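You operate a simulated robot arm through the tools that you are given. There is no shell and no other tool.

The job below is to be done with a simulated robot arm. You get a single attempt, and the scene is never put back.

## Task
Push the loose coupling home at hose stand AIR A.
Fine: shut the red valve and vent the line first; after, shut the yellow valve, then open the red.

The check looks at the end state, three seconds after you hand in, the way a careful person would. Anything else that was tipped, shoved, dropped, spilled or broken makes it a failure.

## Robot
A 7-joint arm with a two-finger parallel gripper, fixed in place. Base frame: the origin is at the foot of the arm, x ahead of it, y to its left, z up. Lengths are in mm, angles in rad, forces in N, time in s.
Its first joint turns from -2.897 to 2.897 rad. Payload 1.57 kg.
Tool frame: the origin (TCP) lies between the finger pads and is the grasp point; the fingertips stand 30 mm ahead of it; z points along the fingers, y is the line along which they close. Largest opening 80 mm; finger width 17, thickness 12; the body of the gripper, 40 by 82 mm, starts 80 mm behind the TCP.
Orientation is that of the tool frame in the base frame, as [roll, pitch, yaw] about the fixed x, y, z axes, in that order (R = Rz(yaw) Ry(pitch) Rx(roll)). With the fingers straight down and closing along the base's y, the tool's x points along the base's -x, its y along +y and its z along -z.

## Interface
- The arm moves only by the tool send_rows. Its argument "steps" is a list of rows, each a list of 7 numbers: the finger opening in mm, from 0 to 80, then the shift along the base's x, y, z in mm, then the turn, a rotation vector about the base's x, y, z in degrees. In form: [[jaw, tx, ty, tz, wx, wy, wz], ...]. A call has 1 to 20 rows; each row shifts and turns the commanded pose from where the row before left it. A row lasts 0.2 s, in which the tool goes at most 50 mm and 0.15 rad; a call with a longer step from one row to the next is refused whole, and so is a gripper value outside its range. Where a pose cannot be reached the arm comes as near as it can. A force on the tool above 90 N (or 10 N above the force at the start of the call, whichever is more), or a blocked arm, ends the call early, and 0.2 s more pass. Each finger travels about 153 mm/s and halts on what it meets, pressing with about 43 N; the grip force reading is that of the motor and also rises with nothing between the fingers. The clock runs only during rows and for 0.2 s after the last one: add rows that do not move to give the fingers time. The reply holds the time, the measured pose of the TCP, the force on the tool along the base axes, the opening and the grip force, in the units named above and with some noise, with the torque about the TCP (base axes, N m) and any sound that the robot's microphone picked up.
- Cameras (640 x 400 px; columns grow to the right, rows downward): "scene" is fixed at [52.9, 511.2, 1839.2]; the picture's right is [-0.25, -0.97, 0.00], its down [-0.66, 0.17, -0.73] and it looks along [0.71, -0.18, -0.68] (base axes); focal length 328 px, centre (320, 200). "wrist" rides on the gripper at [72, -7, -122] in the tool frame; the picture's right is [0.09, 1.00, 0.00], its down [-0.84, 0.08, -0.54] and it looks along [-0.54, 0.05, 0.84] (tool axes); focal length 238 px, centre (320, 200).
- get_image(camera): a new picture of that camera. It takes no simulated time.
- point_at(camera, pixels): for up to 12 pixels [column, row] of the newest picture of that camera ("zoom" is the newest enlarged one), the place [x, y, z] in the base frame of the surface seen there, good to about 2 mm, but the place of the scene camera against the robot may be out by one fixed shift of up to 25 mm in any direction. It takes no simulated time.
- inspect(camera, box): a new picture of the part [left, top, right, bottom] of that camera's present view, enlarged. It takes no simulated time.
- close_job(): hands the job in; it is judged then, once.

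Open the gripper and draw the arm clear of the work before you hand the job in, unless the task says otherwise.

The tools are called after "Request:" by a JSON object that holds its "method" and its "body". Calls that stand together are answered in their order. send_rows: Moves the arm, as the interface text tells. Its arguments: {"type":"object","properties":{"steps":{"type":"array"}},"required":["steps"]} The other tools are called the same way: get_image (camera) takes a picture; point_at (camera, pixels) gives the place of the surface under pixels of a picture; inspect (camera, box) takes an enlarged picture of a part of a camera's view; close_job () hands the job in.

At the start:

```text
t: 0.0
eef_pos: [437.7, 233.8, 1517.3]
tcp_rot: [-3.141, 0.0, -3.141]
wrist_force: [-0.3, 0.4, 0.4]
torque: [0.0, 0.0, 0.02]
width: 79.8
grasp_force: 0.1
```

scene: 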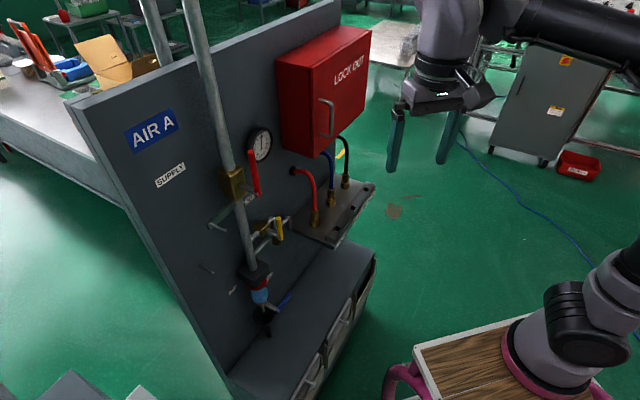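
wrist: 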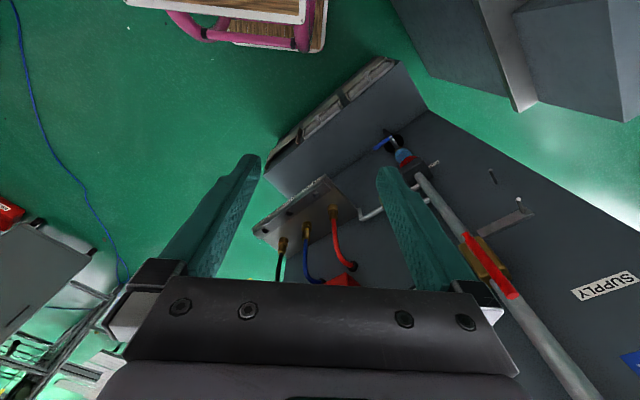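

The scene shows stand AIR A with a pipe, red valve near (252,172), gauge at (260,145), yellow valve near (278,228), and a blue lever near (285,300). I'll enlarge these parts first.

Request:
{"method": "inspect", "body": {"camera": "scene", "box": [190, 110, 390, 235]}}

Request:
{"method": "inspect", "body": {"camera": "scene", "box": [180, 200, 340, 350]}}

Request:
{"method": "inspect", "body": {"camera": "wrist", "box": [320, 110, 640, 310]}}

```text
3.20 times, centred on (290, 172) of scene
```

zoom: 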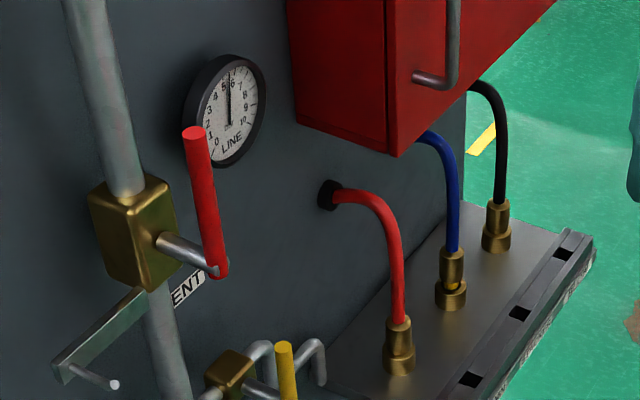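

```text
2.67 times, centred on (260, 275) of scene
```

zoom: 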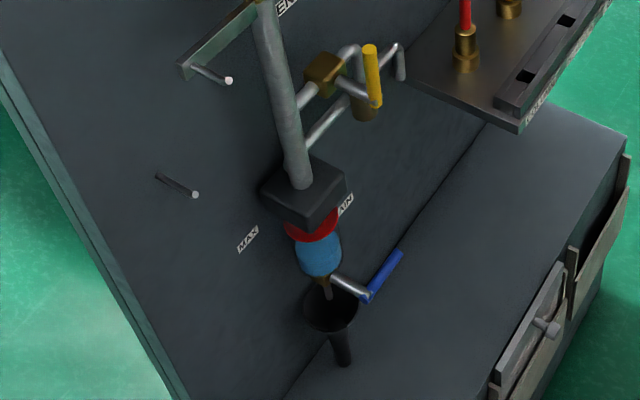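

```text
2.00 times, centred on (480, 210) of wrist
```

zoom: 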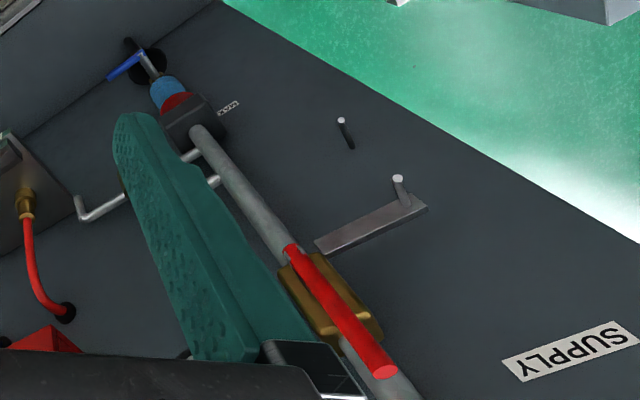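

The gauge reads about 5.5 and the blue hose's coupling (zoom about (452,280)) seems to stand proud of its seat. I'll look closer at the couplings, the red valve and the yellow valve.

Request:
{"method": "inspect", "body": {"camera": "scene", "box": [285, 150, 385, 250]}}

Request:
{"method": "inspect", "body": {"camera": "scene", "box": [230, 195, 310, 265]}}

Request:
{"method": "inspect", "body": {"camera": "scene", "box": [200, 110, 300, 240]}}

Request:
{"method": "inspect", "body": {"camera": "wrist", "box": [230, 160, 390, 290]}}

```text
4.00 times, centred on (335, 200) of scene
```

zoom: 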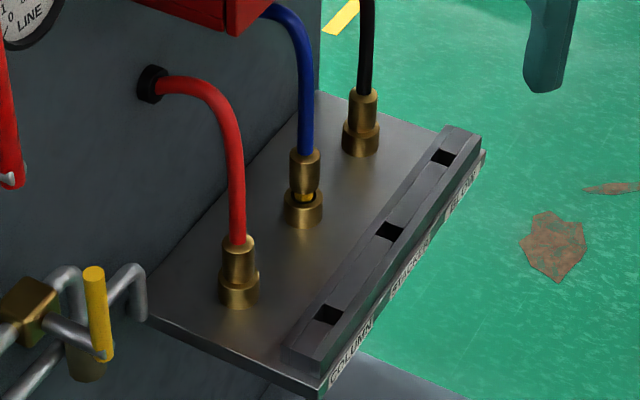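

```text
5.71 times, centred on (270, 230) of scene
```

zoom: 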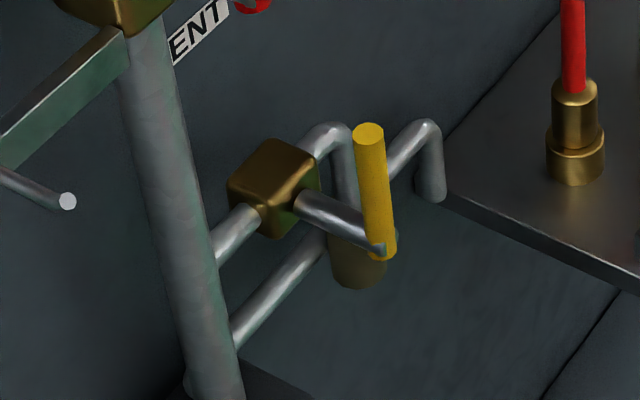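

```text
3.08 times, centred on (250, 175) of scene
```

zoom: 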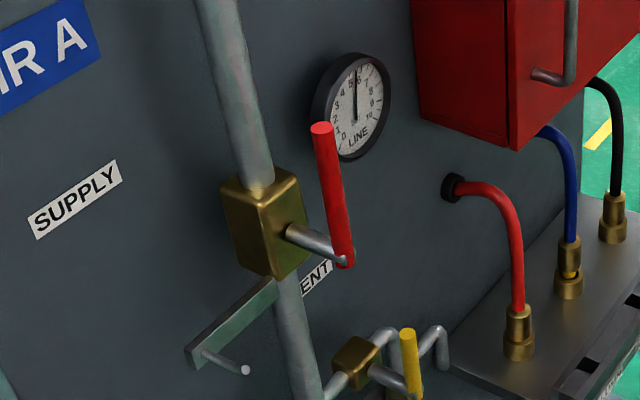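

```text
3.08 times, centred on (310, 225) of wrist
```

zoom: 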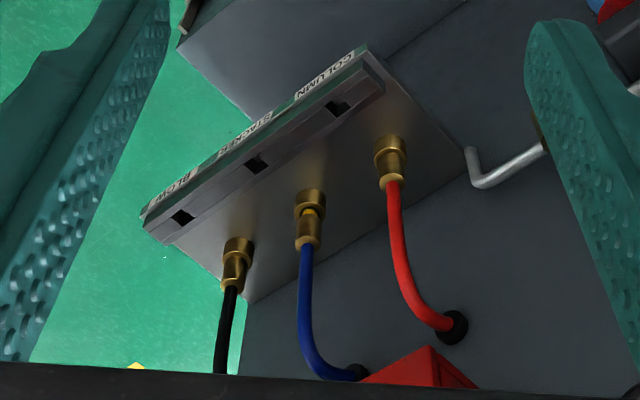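

I'll now get 3D places of key features from the scene view: pipe, red valve body, lever ends, gauge, yellow lever, couplings, panel and box.

Request:
{"method": "get_image", "body": {"camera": "scene"}}

Request:
{"method": "inspect", "body": {"camera": "scene", "box": [200, 110, 300, 240]}}

Request:
{"method": "point_at", "body": {"camera": "zoom", "pixels": [[322, 129], [345, 262], [333, 200], [262, 195], [300, 235], [330, 250], [245, 371], [195, 352], [270, 285], [120, 170], [240, 60], [352, 100]]}}

Request:
{"method": "point_at", "body": {"camera": "scene", "pixels": [[76, 110], [150, 135], [215, 385], [282, 60], [360, 40], [290, 145], [330, 100], [303, 215], [372, 185], [332, 245], [345, 240], [280, 350]]}}

```text
taken
```

scene: 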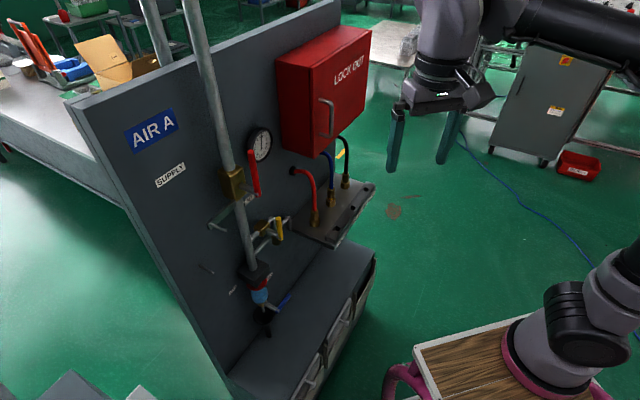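

```text
3.08 times, centred on (250, 175) of scene
```

zoom: 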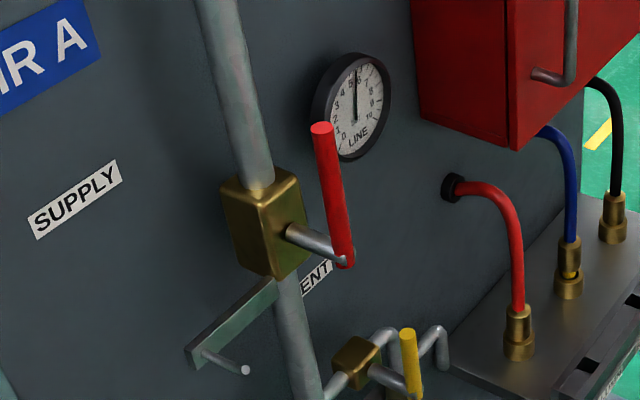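

```text
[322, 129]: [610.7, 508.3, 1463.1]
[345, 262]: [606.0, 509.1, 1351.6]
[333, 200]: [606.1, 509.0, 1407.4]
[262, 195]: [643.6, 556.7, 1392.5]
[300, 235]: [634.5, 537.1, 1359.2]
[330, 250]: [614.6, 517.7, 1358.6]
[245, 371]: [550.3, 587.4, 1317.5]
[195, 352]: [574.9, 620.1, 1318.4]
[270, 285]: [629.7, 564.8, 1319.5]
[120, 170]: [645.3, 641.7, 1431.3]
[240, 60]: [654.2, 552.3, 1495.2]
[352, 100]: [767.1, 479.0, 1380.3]
```

```text
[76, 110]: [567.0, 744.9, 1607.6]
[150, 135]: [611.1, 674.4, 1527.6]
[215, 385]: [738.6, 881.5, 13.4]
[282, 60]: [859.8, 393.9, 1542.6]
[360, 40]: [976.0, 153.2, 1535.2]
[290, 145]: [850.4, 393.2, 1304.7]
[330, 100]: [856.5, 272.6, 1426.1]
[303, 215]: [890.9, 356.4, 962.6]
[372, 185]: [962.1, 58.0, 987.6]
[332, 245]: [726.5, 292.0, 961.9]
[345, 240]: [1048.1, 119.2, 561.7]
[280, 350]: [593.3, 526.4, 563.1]
```

The stand is tall (valves near z 1400, shelf near z 962). I'll check where the arm's mount, the blue coupling and the yellow valve are.

Request:
{"method": "point_at", "body": {"camera": "scene", "pixels": [[460, 370], [530, 375], [565, 310], [610, 285], [600, 30], [450, 40], [540, 110], [600, 370], [395, 380], [150, 300], [500, 250], [20, 110]]}}

Request:
{"method": "inspect", "body": {"camera": "scene", "box": [285, 150, 385, 250]}}

Request:
{"method": "point_at", "body": {"camera": "zoom", "pixels": [[239, 245], [238, 290], [304, 155], [303, 180], [303, 200], [303, 217], [360, 100], [360, 140], [95, 272], [100, 345], [320, 395], [480, 150]]}}

Request:
{"method": "inspect", "body": {"camera": "scene", "box": [230, 195, 310, 265]}}

Request:
{"method": "point_at", "body": {"camera": "zoom", "pixels": [[368, 132], [380, 245], [340, 215], [272, 165], [270, 200], [235, 230], [270, 295], [350, 265], [425, 125], [325, 130], [67, 201], [170, 200]]}}

```text
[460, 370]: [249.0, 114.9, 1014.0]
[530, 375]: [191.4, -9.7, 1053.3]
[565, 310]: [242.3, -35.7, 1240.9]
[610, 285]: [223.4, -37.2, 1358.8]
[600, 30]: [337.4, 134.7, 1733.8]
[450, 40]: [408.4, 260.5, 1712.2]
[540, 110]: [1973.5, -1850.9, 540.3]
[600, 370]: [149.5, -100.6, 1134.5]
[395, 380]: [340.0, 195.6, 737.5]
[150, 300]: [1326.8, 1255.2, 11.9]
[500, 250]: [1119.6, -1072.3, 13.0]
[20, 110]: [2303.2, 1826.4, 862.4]
```

```text
4.00 times, centred on (335, 200) of scene
```

zoom: 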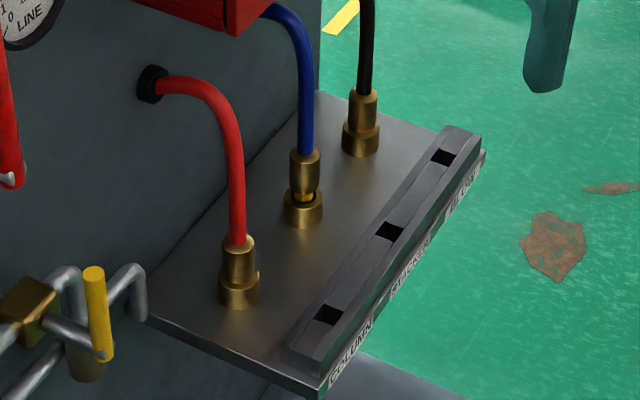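

```text
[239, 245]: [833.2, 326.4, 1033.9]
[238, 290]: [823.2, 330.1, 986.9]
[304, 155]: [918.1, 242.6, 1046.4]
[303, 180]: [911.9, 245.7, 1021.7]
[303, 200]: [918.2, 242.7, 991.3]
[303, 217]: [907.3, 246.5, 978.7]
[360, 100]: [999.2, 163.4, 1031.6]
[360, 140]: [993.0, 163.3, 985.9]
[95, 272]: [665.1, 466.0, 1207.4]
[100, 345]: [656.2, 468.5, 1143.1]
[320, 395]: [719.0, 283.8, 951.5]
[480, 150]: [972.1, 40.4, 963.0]
```

```text
5.71 times, centred on (270, 230) of scene
```

zoom: 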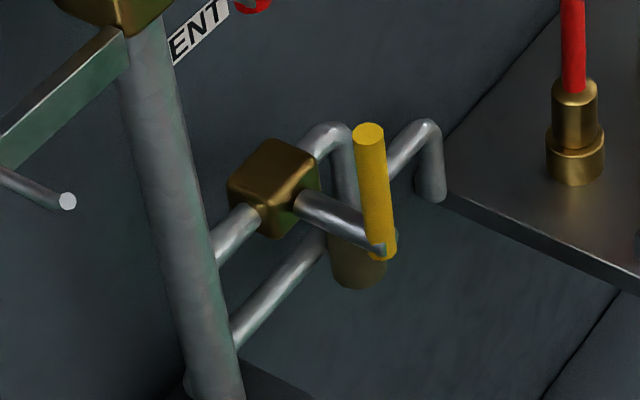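

```text
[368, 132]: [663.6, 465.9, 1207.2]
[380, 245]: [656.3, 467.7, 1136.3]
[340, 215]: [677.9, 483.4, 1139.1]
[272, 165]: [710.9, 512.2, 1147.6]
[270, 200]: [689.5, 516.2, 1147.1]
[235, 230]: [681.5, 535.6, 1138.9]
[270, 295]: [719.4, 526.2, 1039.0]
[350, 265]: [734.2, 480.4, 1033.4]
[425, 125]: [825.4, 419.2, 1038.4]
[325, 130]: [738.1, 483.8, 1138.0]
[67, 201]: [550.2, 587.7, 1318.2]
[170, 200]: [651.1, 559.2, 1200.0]
```

The stand's panel faces the arm at roughly 45°, with the red spindle near z 1355, the yellow near z 1139 and the blue plug near (915,244,1020). I'll measure the same features with the wrist camera to find the fixed shift of the scene camera.

Request:
{"method": "get_image", "body": {"camera": "wrist"}}

Request:
{"method": "inspect", "body": {"camera": "wrist", "box": [320, 110, 640, 310]}}

Request:
{"method": "point_at", "body": {"camera": "zoom", "pixels": [[385, 371], [292, 250], [340, 310], [320, 248], [418, 205], [398, 178], [404, 196], [360, 305], [341, 121], [350, 145], [570, 365], [500, 300]]}}

Request:
{"method": "inspect", "body": {"camera": "wrist", "box": [230, 160, 390, 290]}}

Request:
{"method": "point_at", "body": {"camera": "zoom", "pixels": [[308, 195], [308, 230], [308, 240], [390, 145], [392, 170], [238, 245], [235, 275], [393, 190], [145, 215], [365, 50], [468, 150], [450, 325]]}}

```text
taken
```

wrist: 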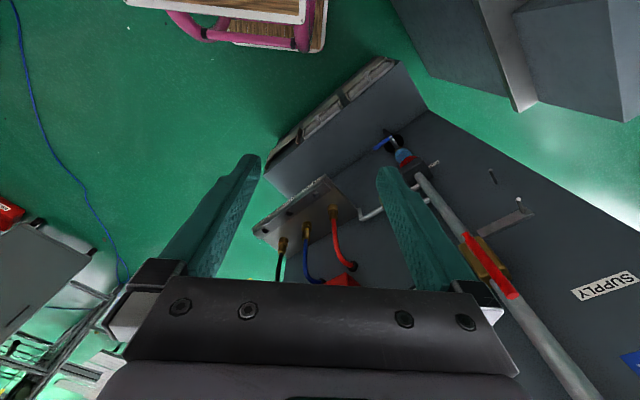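

```text
2.00 times, centred on (480, 210) of wrist
```

zoom: 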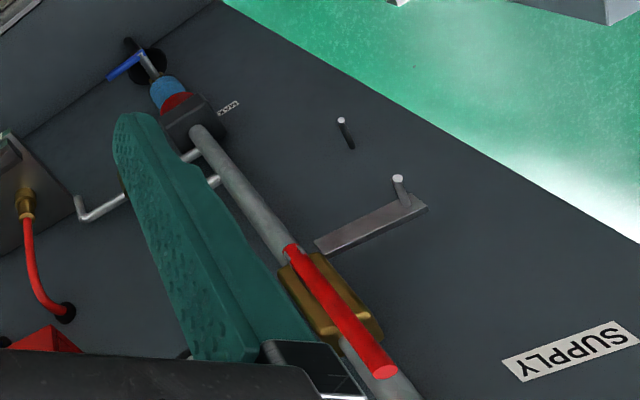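

```text
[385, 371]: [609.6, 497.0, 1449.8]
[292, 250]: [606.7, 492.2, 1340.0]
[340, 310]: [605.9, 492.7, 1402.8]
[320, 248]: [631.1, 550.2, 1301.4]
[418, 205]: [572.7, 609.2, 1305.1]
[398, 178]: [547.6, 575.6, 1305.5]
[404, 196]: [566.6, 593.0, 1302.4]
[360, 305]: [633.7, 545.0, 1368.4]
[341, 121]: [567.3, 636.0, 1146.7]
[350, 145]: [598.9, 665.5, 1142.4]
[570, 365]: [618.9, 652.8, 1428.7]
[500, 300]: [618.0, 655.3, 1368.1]
```

```text
3.08 times, centred on (310, 225) of wrist
```

zoom: 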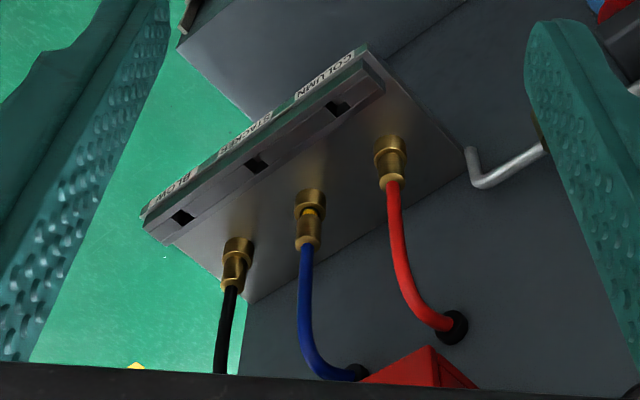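

```text
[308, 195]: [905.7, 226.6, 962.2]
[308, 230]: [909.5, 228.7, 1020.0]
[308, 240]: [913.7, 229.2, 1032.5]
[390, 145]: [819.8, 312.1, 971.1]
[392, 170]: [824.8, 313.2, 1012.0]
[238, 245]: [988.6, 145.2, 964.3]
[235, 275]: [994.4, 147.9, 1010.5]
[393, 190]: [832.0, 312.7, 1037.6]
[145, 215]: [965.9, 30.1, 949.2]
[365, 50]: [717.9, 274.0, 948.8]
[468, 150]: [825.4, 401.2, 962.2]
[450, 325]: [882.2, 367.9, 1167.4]
```

Wrist and scene readings differ by about (-3,-12,-12.5), so that is the scene shift. The panel runs at 45° (into‑panel direction about (0.707,0.707)). The red lever is centred about (612,497), the blue plug about (922,229). I turn the tool about the vertical by -135° first, so that the camera will end on top once the tool is tilted level.

Request:
{"method": "send_rows", "body": {"steps": [[80, 0, 0, 0, 0, 0, -8.4375], [80, 0, 0, 0, 0, 0, -8.4375], [80, 0, 0, 0, 0, 0, -8.4375], [80, 0, 0, 0, 0, 0, -8.4375], [80, 0, 0, 0, 0, 0, -8.4375], [80, 0, 0, 0, 0, 0, -8.4375], [80, 0, 0, 0, 0, 0, -8.4375], [80, 0, 0, 0, 0, 0, -8.4375]]}}

```text
t: 1.8
eef_pos: [435.8, 233.6, 1517.9]
tcp_rot: [-3.141, 0.001, 1.96]
wrist_force: [1.1, -0.1, 0.2]
torque: [-0.01, 0.0, 0.0]
width: 80.0
grasp_force: 0.0
```

The turn follows exactly (yaw 1.96), so I continue the remaining 67.5°.

Request:
{"method": "send_rows", "body": {"steps": [[80, 0, 0, 0, 0, 0, -8.4375], [80, 0, 0, 0, 0, 0, -8.4375], [80, 0, 0, 0, 0, 0, -8.4375], [80, 0, 0, 0, 0, 0, -8.4375], [80, 0, 0, 0, 0, 0, -8.4375], [80, 0, 0, 0, 0, 0, -8.4375], [80, 0, 0, 0, 0, 0, -8.4375], [80, 0, 0, 0, 0, 0, -8.4375]]}}

```text
t: 3.6
eef_pos: [436.9, 233.6, 1518.5]
tcp_rot: [3.141, 0.0, 0.784]
wrist_force: [0.3, -0.6, 0.8]
torque: [0.03, -0.03, 0.0]
width: 80.0
grasp_force: 0.0
```

Yaw is now 0.784, tool x points into the panel. I tilt the tool up about (0.707,-0.707,0), first half.

Request:
{"method": "send_rows", "body": {"steps": [[80, 0, 0, 0, 5.785, -5.785, 0], [80, 0, 0, 0, 5.785, -5.785, 0], [80, 0, 0, 0, 5.785, -5.785, 0], [80, 0, 0, 0, 5.785, -5.785, 0], [80, 0, 0, 0, 5.785, -5.785, 0], [80, 0, 0, 0, 5.785, -5.785, 0]]}}

Request:
{"method": "get_image", "body": {"camera": "scene"}}

Request:
{"method": "get_image", "body": {"camera": "wrist"}}

```text
t: 5.0
eef_pos: [439.3, 233.2, 1517.9]
tcp_rot: [-3.14, -0.858, 0.782]
wrist_force: [0.5, 0.1, -0.1]
torque: [0.01, 0.02, 0.03]
width: 80.1
grasp_force: 0.1
```

```text
taken
```

scene: 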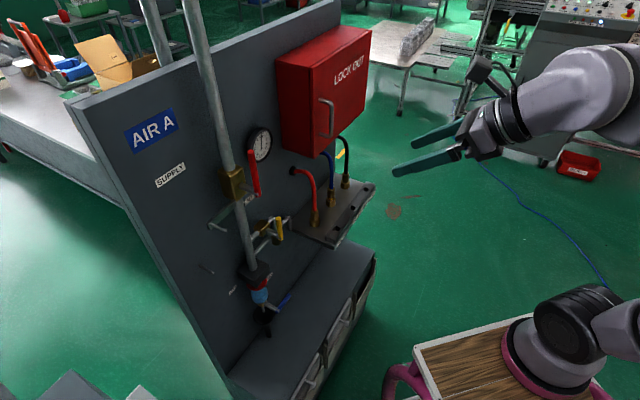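

```text
taken
```

wrist: 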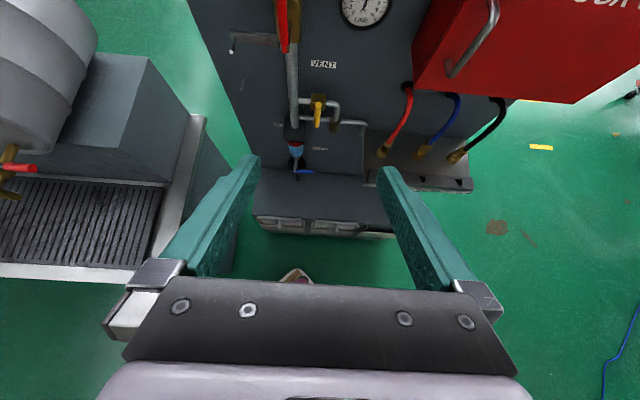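

The tilt works, and the wrist view now shows the panel the right way up (red lever at (283,25), yellow at (318,112), couplings at (383,150), (422,152), (456,155)). I finish the tilt to level.

Request:
{"method": "send_rows", "body": {"steps": [[80, 0, 0, 0, 5.785, -5.785, 0], [80, 0, 0, 0, 5.785, -5.785, 0], [80, 0, 0, 0, 5.785, -5.785, 0], [80, 0, 0, 0, 5.785, -5.785, 0], [80, 0, 0, 0, 5.785, -5.785, 0]]}}

Request:
{"method": "get_image", "body": {"camera": "scene"}}

Request:
{"method": "get_image", "body": {"camera": "wrist"}}

```text
t: 6.2
eef_pos: [451.9, 223.0, 1516.5]
tcp_rot: [1.018, -1.571, 2.862]
wrist_force: [-6.0, 5.0, 0.0]
torque: [-0.02, -0.04, -0.75]
width: 80.2
grasp_force: 0.0
```

```text
taken
```

scene: 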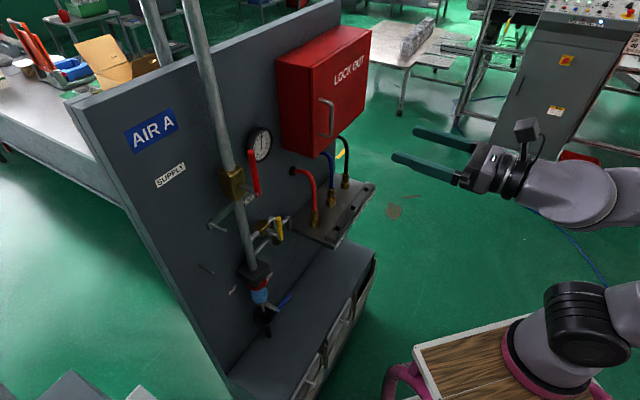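

```text
taken
```

wrist: 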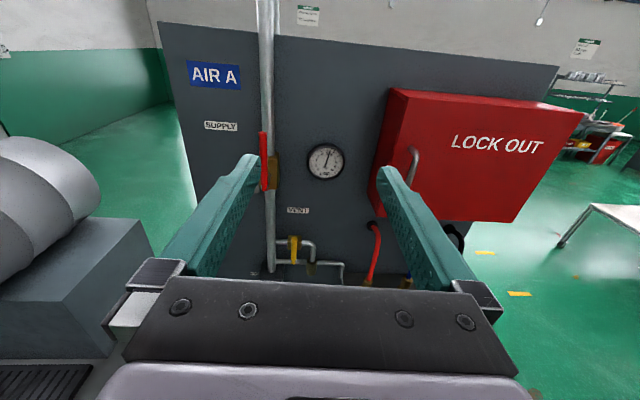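

Level pose nearly reached (about 14 mm and 3° short as the arm is folded). The wrist view shows the red lever at (264,160), gauge at (325,161), yellow lever (294,248). I zoom in on these.

Request:
{"method": "inspect", "body": {"camera": "wrist", "box": [180, 100, 360, 290]}}

Request:
{"method": "inspect", "body": {"camera": "wrist", "box": [290, 130, 370, 190]}}

```text
2.11 times, centred on (270, 195) of wrist
```

zoom: 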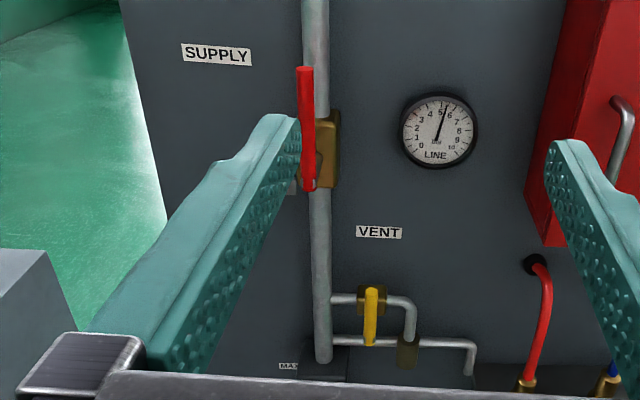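

```text
6.67 times, centred on (330, 160) of wrist
```

zoom: 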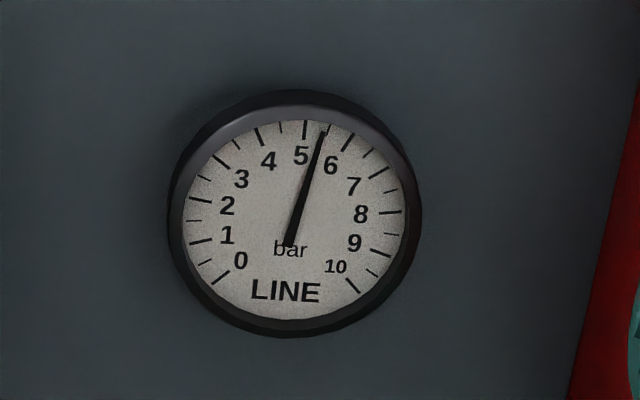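

Gauge reads 5.5 bar and the yellow lever stands across its pipe (shut). I move nearer to the stand while closing the fingers, to see the red lever's bracket better.

Request:
{"method": "send_rows", "body": {"steps": [[60, 21.4, 22.9, -16.8, 0, 0, 0], [40, 21.4, 22.9, -16.8, 0, 0, 0], [20, 21.4, 22.9, -16.8, 0, 0, 0], [0, 21.4, 22.9, -16.8, 0, 0, 0], [0, 0, 0, 0, 0, 0, 0]]}}

Request:
{"method": "get_image", "body": {"camera": "wrist"}}

Request:
{"method": "get_image", "body": {"camera": "scene"}}

```text
t: 7.4
eef_pos: [521.6, 325.0, 1451.7]
tcp_rot: [-0.483, -1.568, -1.872]
wrist_force: [-0.6, -0.9, 0.0]
torque: [-0.03, 0.01, 0.02]
width: 0.0
grasp_force: 21.1
```

```text
taken
```

wrist: 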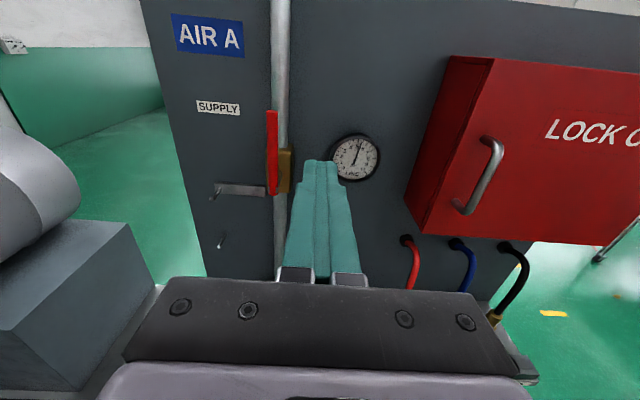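

```text
taken
```

scene: 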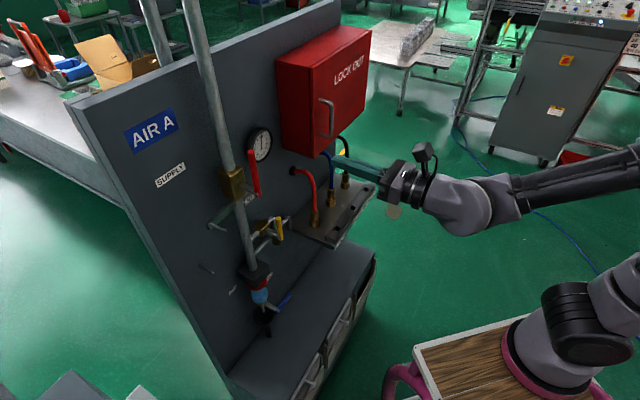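

The pose is reached exactly now. Red lever at (271,150), bracket bar at (240,190) with pin at (215,195). I measure these from the wrist view.

Request:
{"method": "inspect", "body": {"camera": "wrist", "box": [190, 90, 310, 290]}}

Request:
{"method": "point_at", "body": {"camera": "wrist", "pixels": [[271, 112], [271, 150], [272, 190], [284, 170], [213, 196], [220, 188], [262, 190], [220, 246], [218, 108], [356, 175], [282, 100], [320, 170]]}}

```text
2.00 times, centred on (250, 190) of wrist
```

zoom: 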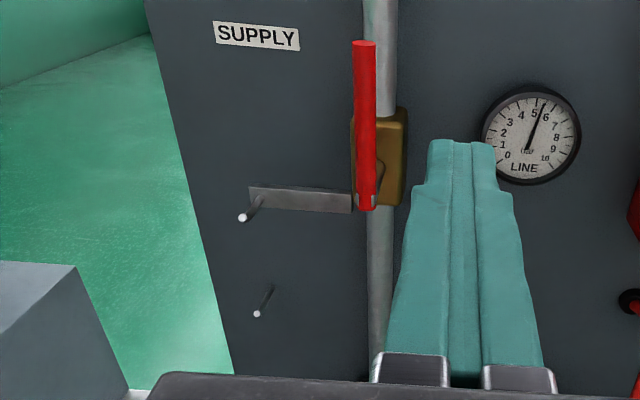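

```text
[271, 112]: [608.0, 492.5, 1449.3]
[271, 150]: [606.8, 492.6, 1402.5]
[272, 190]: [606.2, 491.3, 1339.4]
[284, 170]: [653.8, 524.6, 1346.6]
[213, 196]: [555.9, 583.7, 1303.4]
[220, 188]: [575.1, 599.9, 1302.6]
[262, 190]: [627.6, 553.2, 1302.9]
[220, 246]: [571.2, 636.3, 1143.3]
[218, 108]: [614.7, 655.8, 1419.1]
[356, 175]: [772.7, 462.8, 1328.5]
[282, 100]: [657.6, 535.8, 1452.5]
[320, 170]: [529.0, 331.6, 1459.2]
```

The readings agree: lever front at (607,492), top z 1450, spindle near z 1341. I bring the closed fingers in on the right side of the red lever at z 1420, with about 10 mm of room.

Request:
{"method": "send_rows", "body": {"steps": [[0, -19.8, 19.7, -30.1, 0, 0, 0], [0, 28, 28, 0, 0, 0, 0], [0, 28, 28, 0, 0, 0, 0], [0, 28, 28, 0, 0, 0, 0], [0, 20, 20, 0, 0, 0, 0], [0, 16.2, 16.2, 0, 0, 0, 0], [0, 0, 0, 0, 0, 0, 0]]}}

Request:
{"method": "get_image", "body": {"camera": "wrist"}}

Request:
{"method": "get_image", "body": {"camera": "scene"}}

```text
t: 9.0
eef_pos: [623.7, 464.4, 1422.1]
tcp_rot: [-0.603, -1.57, -1.751]
wrist_force: [0.1, -0.7, 0.5]
torque: [0.01, 0.0, 0.0]
width: 0.1
grasp_force: 21.7
```

```text
taken
```

wrist: 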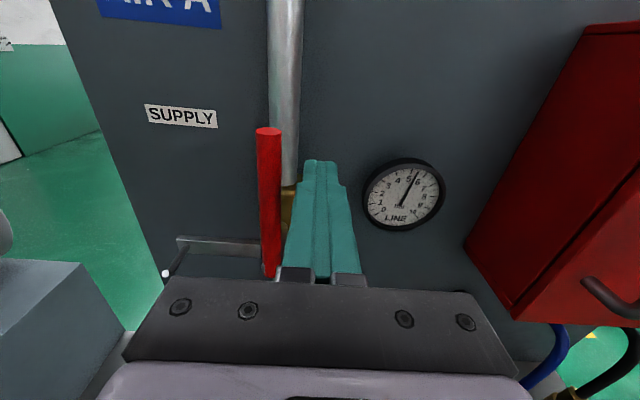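

```text
taken
```

scene: 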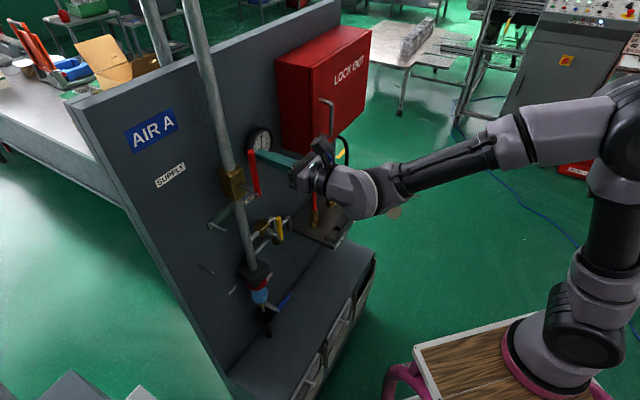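

Fingers sit to the right of the red lever without touching (force near zero). I now press gently to the left in small steps, watching the force.

Request:
{"method": "send_rows", "body": {"steps": [[0, -3.54, 3.54, 0, 0, 0, 0], [0, -3.54, 3.54, 0, 0, 0, 0], [0, -2.12, 2.12, 0, 0, 0, 0], [0, 0, 0, 0, 0, 0, 0]]}}

```text
t: 10.0
eef_pos: [614.4, 473.9, 1421.7]
tcp_rot: [-0.71, -1.57, -1.649]
wrist_force: [0.1, 0.0, 0.5]
torque: [0.0, 0.02, -0.01]
width: 0.0
grasp_force: 20.9
```

No contact yet at U≈99. I keep going in small steps.

Request:
{"method": "send_rows", "body": {"steps": [[0, -2.12, 2.12, 0, 0, 0, 0], [0, -2.12, 2.12, 0, 0, 0, 0], [0, 0, 0, 0, 0, 0, 0]]}}

Request:
{"method": "get_image", "body": {"camera": "wrist"}}

```text
t: 10.8
eef_pos: [612.3, 474.6, 1421.5]
tcp_rot: [-0.652, -1.571, -1.71]
wrist_force: [11.7, -15.2, 0.1]
torque: [-0.02, -0.03, -0.26]
width: 0.0
grasp_force: 21.7
```

```text
taken
```

wrist: 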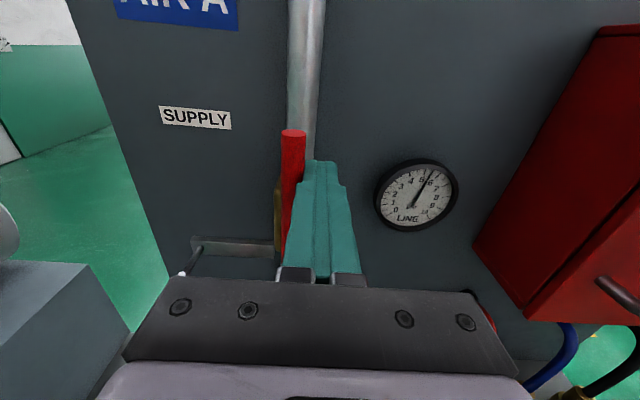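

Contact: about 19 N leftwards at U≈97. I check whether the lever has moved at all by measuring its tip and base.

Request:
{"method": "point_at", "body": {"camera": "wrist", "pixels": [[292, 135], [290, 160], [288, 200], [286, 230]]}}

Request:
{"method": "send_rows", "body": {"steps": [[0, -1.41, 1.41, 0, 0, 0, 0], [0, -1.41, 1.41, 0, 0, 0, 0], [0, 0, 0, 0, 0, 0, 0]]}}

Request:
{"method": "inspect", "body": {"camera": "wrist", "box": [240, 100, 360, 300]}}

```text
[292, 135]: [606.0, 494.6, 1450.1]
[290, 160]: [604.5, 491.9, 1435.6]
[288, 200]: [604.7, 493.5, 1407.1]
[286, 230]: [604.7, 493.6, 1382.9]
```

```text
t: 11.6
eef_pos: [611.3, 475.2, 1421.2]
tcp_rot: [-0.77, -1.566, -1.594]
wrist_force: [24.4, -32.0, 3.0]
torque: [-0.01, -0.04, -0.51]
width: 0.0
grasp_force: 20.9
```

```text
2.00 times, centred on (300, 200) of wrist
```

zoom: 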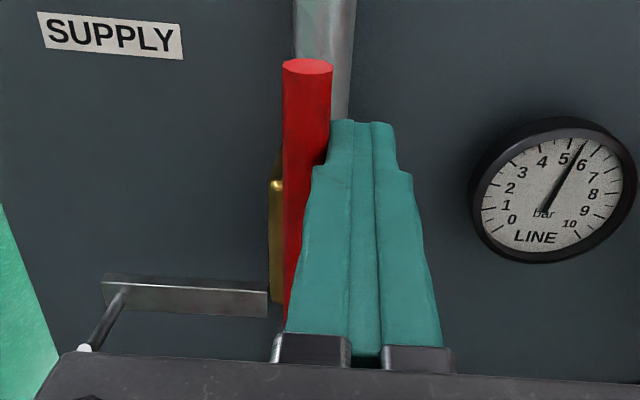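

The force has climbed to 40 N with the lever hardly moving, so it has a stop on this side; I back off at once, and go round to the left side to try turning it to the right.

Request:
{"method": "send_rows", "body": {"steps": [[0, 14.1, -14.1, 0, 0, 0, 0], [0, -28.3, -28.3, 0, 0, 0, 0], [0, -28.3, -28.3, 0, 0, 0, 0], [0, -21.6, 21.6, 0, 0, 0, 0], [0, -21.6, 21.6, 0, 0, 0, 0], [0, 0, 0, 0, 0, 0, 0], [0, 28.3, 28.3, 0, 0, 0, 0], [0, 28.3, 28.3, 0, 0, 0, 0], [0, 0, 0, 0, 0, 0, 0]]}}

Request:
{"method": "get_image", "body": {"camera": "wrist"}}

Request:
{"method": "inspect", "body": {"camera": "scene", "box": [190, 110, 350, 260]}}

```text
t: 13.6
eef_pos: [578.7, 509.2, 1422.3]
tcp_rot: [-0.444, -1.569, -1.913]
wrist_force: [-0.4, -0.4, -0.4]
torque: [0.01, 0.0, 0.01]
width: 0.1
grasp_force: 21.3
```

```text
taken
```

wrist: 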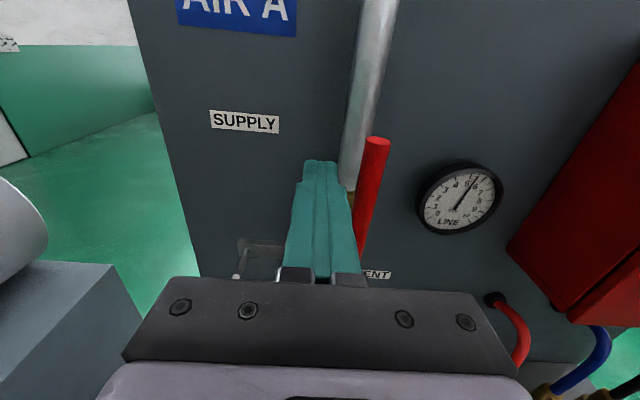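

```text
2.67 times, centred on (270, 185) of scene
```

zoom: 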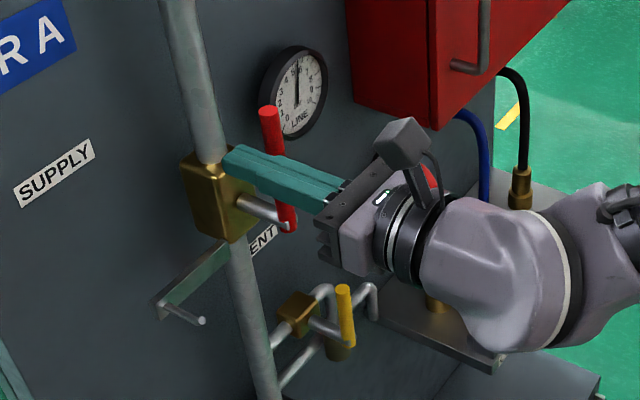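

The fingers are now left of the red lever, at U≈49. I press gently to the right.

Request:
{"method": "send_rows", "body": {"steps": [[0, 3.54, -3.54, 0, 0, 0, 0], [0, 3.54, -3.54, 0, 0, 0, 0], [0, 2.83, -2.83, 0, 0, 0, 0], [0, 2.12, -2.12, 0, 0, 0, 0], [0, 0, 0, 0, 0, 0, 0]]}}

```text
t: 14.8
eef_pos: [589.9, 497.3, 1421.4]
tcp_rot: [-0.343, -1.569, -2.012]
wrist_force: [-0.1, 1.1, 0.8]
torque: [-0.02, 0.0, 0.03]
width: 0.0
grasp_force: 21.5
```

No contact at U≈65. A few more millimetres.

Request:
{"method": "send_rows", "body": {"steps": [[0, 2.12, -2.12, 0, 0, 0, 0], [0, 2.12, -2.12, 0, 0, 0, 0], [0, 2.12, -2.12, 0, 0, 0, 0], [0, 0, 0, 0, 0, 0, 0]]}}

Request:
{"method": "get_image", "body": {"camera": "wrist"}}

```text
t: 15.8
eef_pos: [596.3, 491.1, 1420.6]
tcp_rot: [-0.678, -1.569, -1.68]
wrist_force: [-0.9, 0.7, 1.2]
torque: [0.0, 0.0, 0.0]
width: 0.1
grasp_force: 21.3
```

```text
taken
```

wrist: 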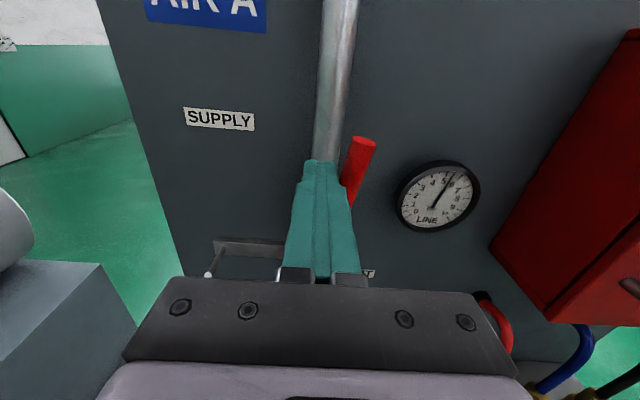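

The red lever follows to the right with hardly any force (tip now at (360,142) in the wrist view). I carry on along its arc to about 75°.

Request:
{"method": "send_rows", "body": {"steps": [[0, 6.5, -6.5, -2, 0, 0, 0], [0, 7.05, -7.05, -1.5, 0, 0, 0], [0, 7.05, -7.05, -1.5, 0, 0, 0], [0, 6.5, -6.5, -4.1, 0, 0, 0], [0, 6.5, -6.5, -4.1, 0, 0, 0], [0, 5.55, -5.55, -6.35, 0, 0, 0], [0, 5.55, -5.55, -6.35, 0, 0, 0], [0, 4.14, -4.14, -8, 0, 0, 0], [0, 4.14, -4.14, -8, 0, 0, 0], [0, 0, 0, 0, 0, 0, 0]]}}

Request:
{"method": "get_image", "body": {"camera": "wrist"}}

Request:
{"method": "inspect", "body": {"camera": "scene", "box": [190, 110, 350, 260]}}

```text
t: 18.0
eef_pos: [648.5, 437.9, 1378.8]
tcp_rot: [-0.594, -1.568, -1.763]
wrist_force: [0.6, 0.6, -1.1]
torque: [0.0, -0.02, 0.01]
width: 0.0
grasp_force: 21.6
```

```text
taken
```

wrist: 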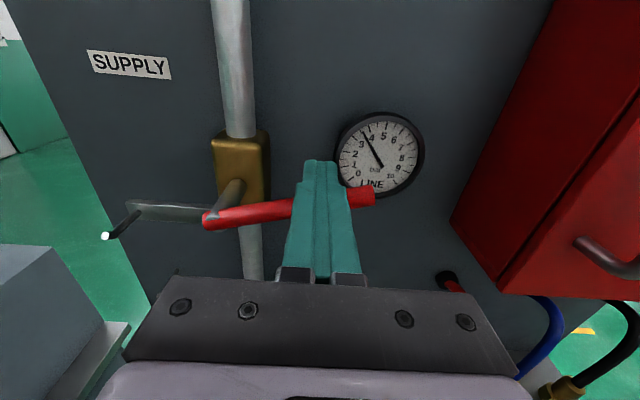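

```text
2.67 times, centred on (270, 185) of scene
```

zoom: 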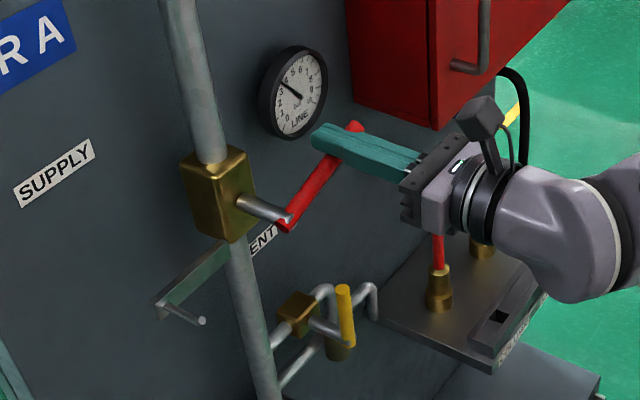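

The lever is at roughly 72° and the gauge is falling (3.4 bar). I go on slowly to the horizontal.

Request:
{"method": "send_rows", "body": {"steps": [[0, 1.9, -1.9, -6.3, 0, 0, 0], [0, 1.9, -1.9, -6.3, 0, 0, 0], [0, 0.7, -0.7, -3.2, 0, 0, 0], [0, 0.5, -0.5, -2.0, 0, 0, 0], [0, 0, 0, 0, 0, 0, 0]]}}

Request:
{"method": "get_image", "body": {"camera": "wrist"}}

Request:
{"method": "inspect", "body": {"camera": "scene", "box": [190, 110, 350, 260]}}

```text
t: 19.2
eef_pos: [652.7, 434.2, 1361.8]
tcp_rot: [-0.758, -1.569, -1.597]
wrist_force: [0.3, -0.4, -0.3]
torque: [-0.01, 0.01, -0.03]
width: 0.0
grasp_force: 21.1
```

```text
taken
```

wrist: 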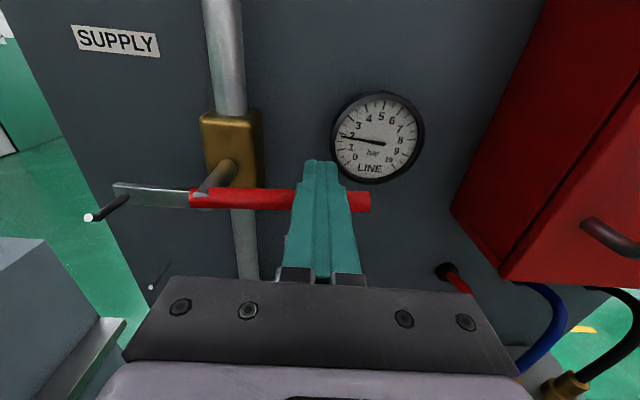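

```text
2.67 times, centred on (270, 185) of scene
```

zoom: 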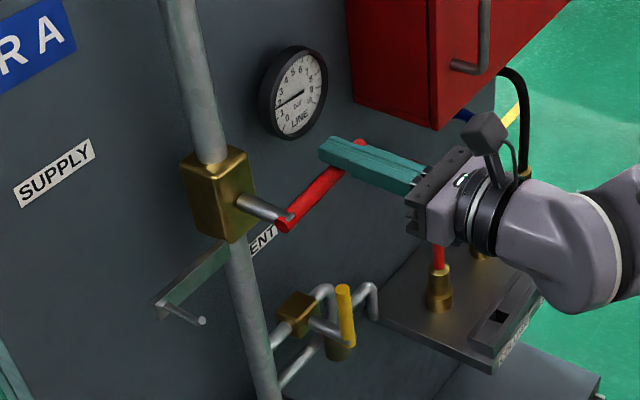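

Gauge near 2 bar. I measure the lever's two ends to get its angle.

Request:
{"method": "point_at", "body": {"camera": "wrist", "pixels": [[196, 196], [215, 198], [240, 199], [270, 199], [358, 201], [366, 201], [196, 205], [366, 210]]}}

```text
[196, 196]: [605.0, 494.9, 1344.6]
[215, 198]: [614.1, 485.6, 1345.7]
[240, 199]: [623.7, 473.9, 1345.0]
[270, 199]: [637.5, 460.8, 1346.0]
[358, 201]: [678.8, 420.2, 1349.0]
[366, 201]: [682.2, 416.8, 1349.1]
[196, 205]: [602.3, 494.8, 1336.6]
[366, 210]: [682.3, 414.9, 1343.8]
```

The lever is about 2° short of horizontal. I press down a little more in small steps, watching for the stop.

Request:
{"method": "send_rows", "body": {"steps": [[0, 0, 0, -2.0, 0, 0, 0], [0, 0, 0, -1.5, 0, 0, 0], [0, 0, 0, 0, 0, 0, 0]]}}

Request:
{"method": "get_image", "body": {"camera": "wrist"}}

Request:
{"method": "point_at", "body": {"camera": "wrist", "pixels": [[196, 194], [240, 196], [270, 197], [358, 197], [366, 198]]}}

```text
t: 20.0
eef_pos: [653.2, 433.6, 1357.7]
tcp_rot: [-0.65, -1.57, -1.705]
wrist_force: [-0.8, 0.2, -0.2]
torque: [0.0, 0.01, 0.02]
width: 0.0
grasp_force: 21.0
```

```text
taken
```

wrist: 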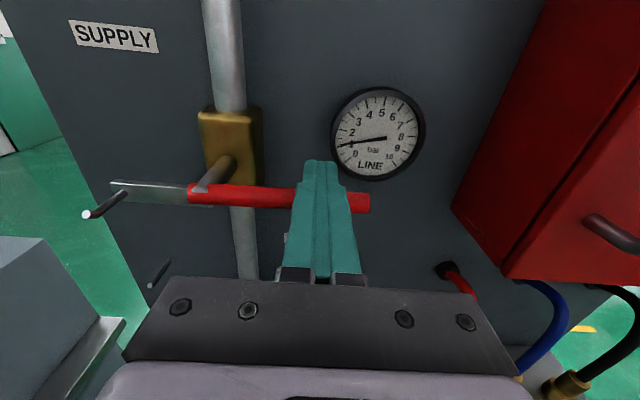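

```text
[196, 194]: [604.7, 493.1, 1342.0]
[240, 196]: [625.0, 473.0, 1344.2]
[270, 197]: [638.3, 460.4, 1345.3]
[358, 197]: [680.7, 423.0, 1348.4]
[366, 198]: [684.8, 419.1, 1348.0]
```

No resistance yet and the lever is within about 1.5° of horizontal. Another small press to find the stop.

Request:
{"method": "send_rows", "body": {"steps": [[0, 0, 0, -1.5, 0, 0, 0], [0, 0, 0, -1.0, 0, 0, 0], [0, 0, 0, 0, 0, 0, 0]]}}

Request:
{"method": "get_image", "body": {"camera": "wrist"}}

Request:
{"method": "point_at", "body": {"camera": "wrist", "pixels": [[194, 193], [240, 195], [270, 196], [358, 197], [366, 198]]}}

```text
t: 20.8
eef_pos: [654.1, 433.8, 1357.2]
tcp_rot: [-0.269, -1.569, -2.087]
wrist_force: [0.2, -1.2, 5.4]
torque: [0.04, -0.06, -0.05]
width: 0.1
grasp_force: 21.3
```

```text
taken
```

wrist: 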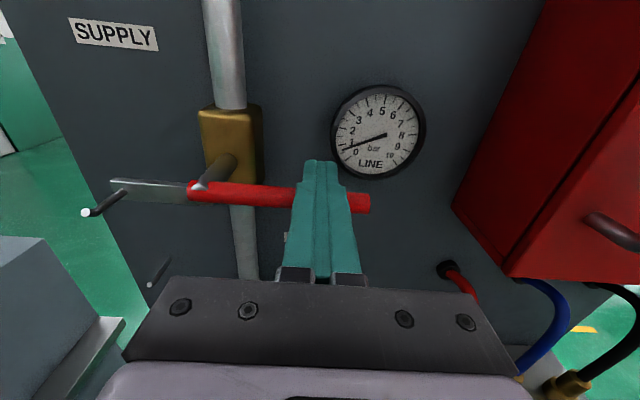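

```text
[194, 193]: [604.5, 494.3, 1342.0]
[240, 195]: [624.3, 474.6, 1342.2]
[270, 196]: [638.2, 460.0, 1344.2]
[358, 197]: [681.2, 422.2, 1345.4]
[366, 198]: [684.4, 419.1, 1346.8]
```

The upward reaction of 5 N shows the lever resting on its stop: the red valve is shut, and the gauge is near 0.8 bar. I lift off, draw back and go down toward the yellow valve.

Request:
{"method": "send_rows", "body": {"steps": [[0, 0, 0, 10, 0, 0, 0], [0, -28.3, -28.3, 0, 0, 0, 0], [0, -28.3, -28.3, 0, 0, 0, 0], [0, -28.3, -28.3, 0, 0, 0, 0], [0, -5.5, 5.5, -37.5, 0, 0, 0], [0, -5.5, 5.5, -37.5, 0, 0, 0], [0, -5.5, 5.5, -37.5, 0, 0, 0], [0, -5.5, 5.5, -37.5, 0, 0, 0], [0, -5.4, 5.4, -37.3, 0, 0, 0], [0, 0, 0, 0, 0, 0, 0]]}}

Request:
{"method": "get_image", "body": {"camera": "wrist"}}

Request:
{"method": "get_image", "body": {"camera": "scene"}}

```text
t: 23.0
eef_pos: [542.0, 377.9, 1178.2]
tcp_rot: [-0.114, -1.569, -2.241]
wrist_force: [0.6, 1.5, 0.8]
torque: [0.0, 0.01, -0.03]
width: 0.0
grasp_force: 21.0
```

```text
taken
```

wrist: 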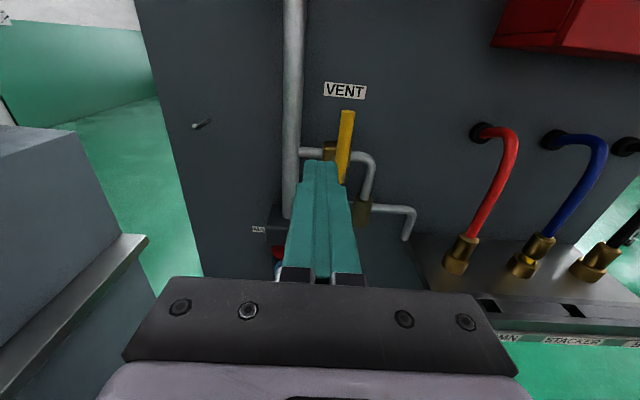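

```text
taken
```

scene: 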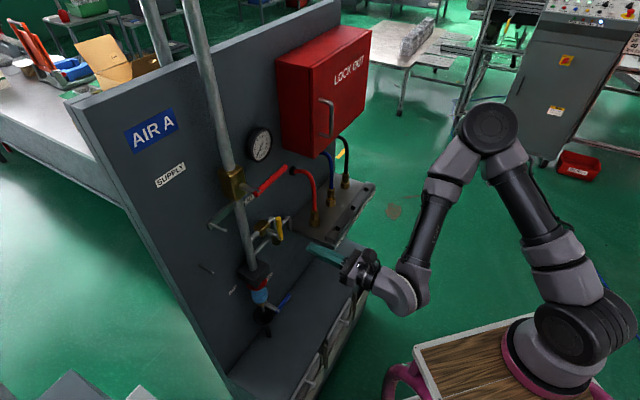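

The yellow lever appears at (347,140) in the wrist view, upright. I measure it and the couplings, and read the gauge.

Request:
{"method": "inspect", "body": {"camera": "scene", "box": [210, 115, 310, 205]}}

Request:
{"method": "inspect", "body": {"camera": "wrist", "box": [270, 70, 430, 280]}}

Request:
{"method": "point_at", "body": {"camera": "wrist", "pixels": [[347, 113], [346, 135], [344, 155], [342, 178], [331, 152], [310, 152], [365, 180], [362, 215], [292, 120], [385, 208], [405, 235], [344, 90]]}}

Request:
{"method": "inspect", "body": {"camera": "wrist", "box": [420, 120, 640, 350]}}

```text
4.44 times, centred on (260, 160) of scene
```

zoom: 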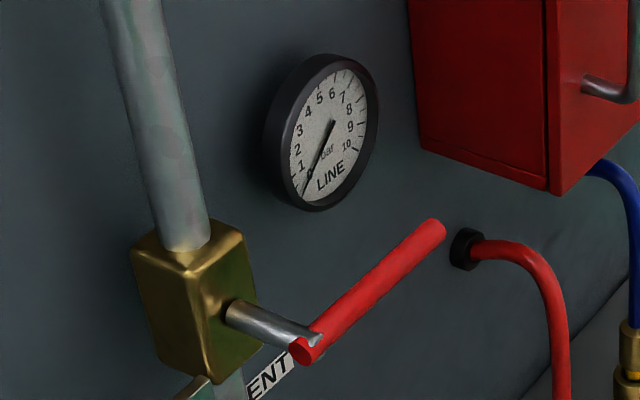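

```text
1.90 times, centred on (350, 175) of wrist
```

zoom: 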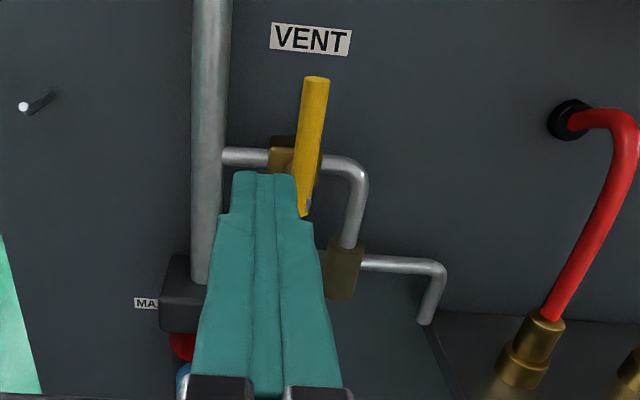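

```text
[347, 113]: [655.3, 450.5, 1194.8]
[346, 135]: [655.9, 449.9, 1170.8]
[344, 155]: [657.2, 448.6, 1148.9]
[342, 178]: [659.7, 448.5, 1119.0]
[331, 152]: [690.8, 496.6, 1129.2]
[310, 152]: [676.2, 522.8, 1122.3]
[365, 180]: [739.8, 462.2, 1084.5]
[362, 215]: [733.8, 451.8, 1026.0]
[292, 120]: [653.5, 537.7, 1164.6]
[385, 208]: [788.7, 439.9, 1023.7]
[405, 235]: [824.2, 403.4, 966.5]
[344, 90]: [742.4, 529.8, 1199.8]
```

```text
1.74 times, centred on (530, 235) of wrist
```

zoom: 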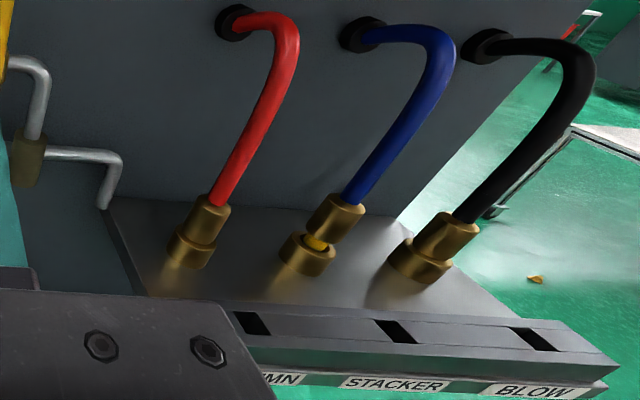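

Gauge has dropped to about 0; blue ("STACKER") plug clearly shows its yellow band while red and black are seated. Yellow lever centre is at U≈146, D≈789, top z 1195. I move the closed fingers in on its left side at z 1177.

Request:
{"method": "send_rows", "body": {"steps": [[0, 28.3, 28.3, 0, 0, 0, 0], [0, 28.3, 28.3, 0, 0, 0, 0], [0, 28.3, 28.3, 0, 0, 0, 0], [0, 0, 0, 0, 0, 0, 0]]}}

Request:
{"method": "get_image", "body": {"camera": "wrist"}}

```text
t: 24.0
eef_pos: [626.9, 460.5, 1177.0]
tcp_rot: [-0.498, -1.568, -1.857]
wrist_force: [-0.6, -0.2, -0.1]
torque: [0.0, 0.01, -0.01]
width: 0.0
grasp_force: 21.0
```

```text
taken
```

wrist: 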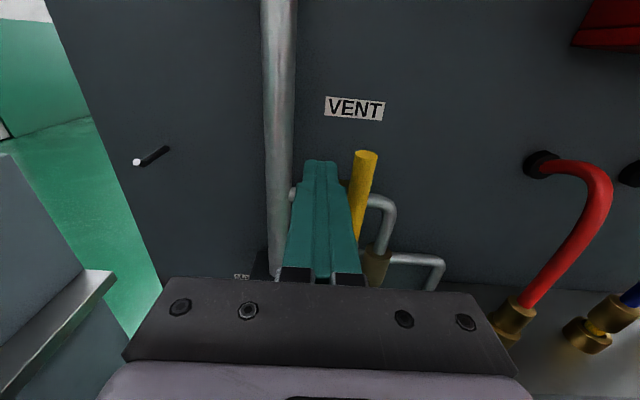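

Fingers are left of the yellow lever. I press right gently.

Request:
{"method": "send_rows", "body": {"steps": [[0, 3.54, -3.54, 0, 0, 0, 0], [0, 3.54, -3.54, 0, 0, 0, 0], [0, 2.12, -2.12, 0, 0, 0, 0], [0, 2.12, -2.12, 0, 0, 0, 0], [0, 2.12, -2.12, 0, 0, 0, 0], [0, 0, 0, 0, 0, 0, 0]]}}

Request:
{"method": "get_image", "body": {"camera": "wrist"}}

```text
t: 25.4
eef_pos: [634.8, 452.9, 1178.1]
tcp_rot: [-1.0, -1.569, -1.347]
wrist_force: [-30.5, 40.1, -5.9]
torque: [0.06, 0.17, 1.12]
width: 0.0
grasp_force: 21.3
```

```text
taken
```

wrist: 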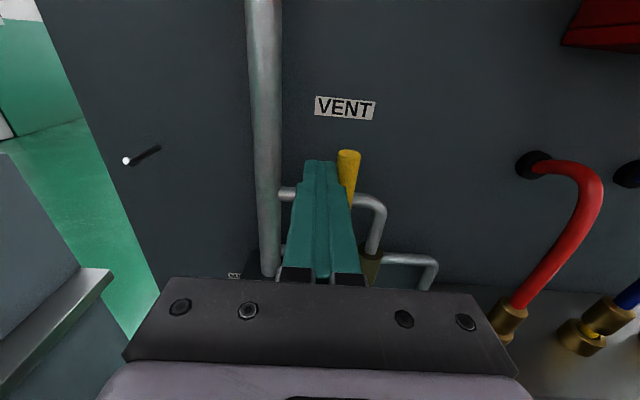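

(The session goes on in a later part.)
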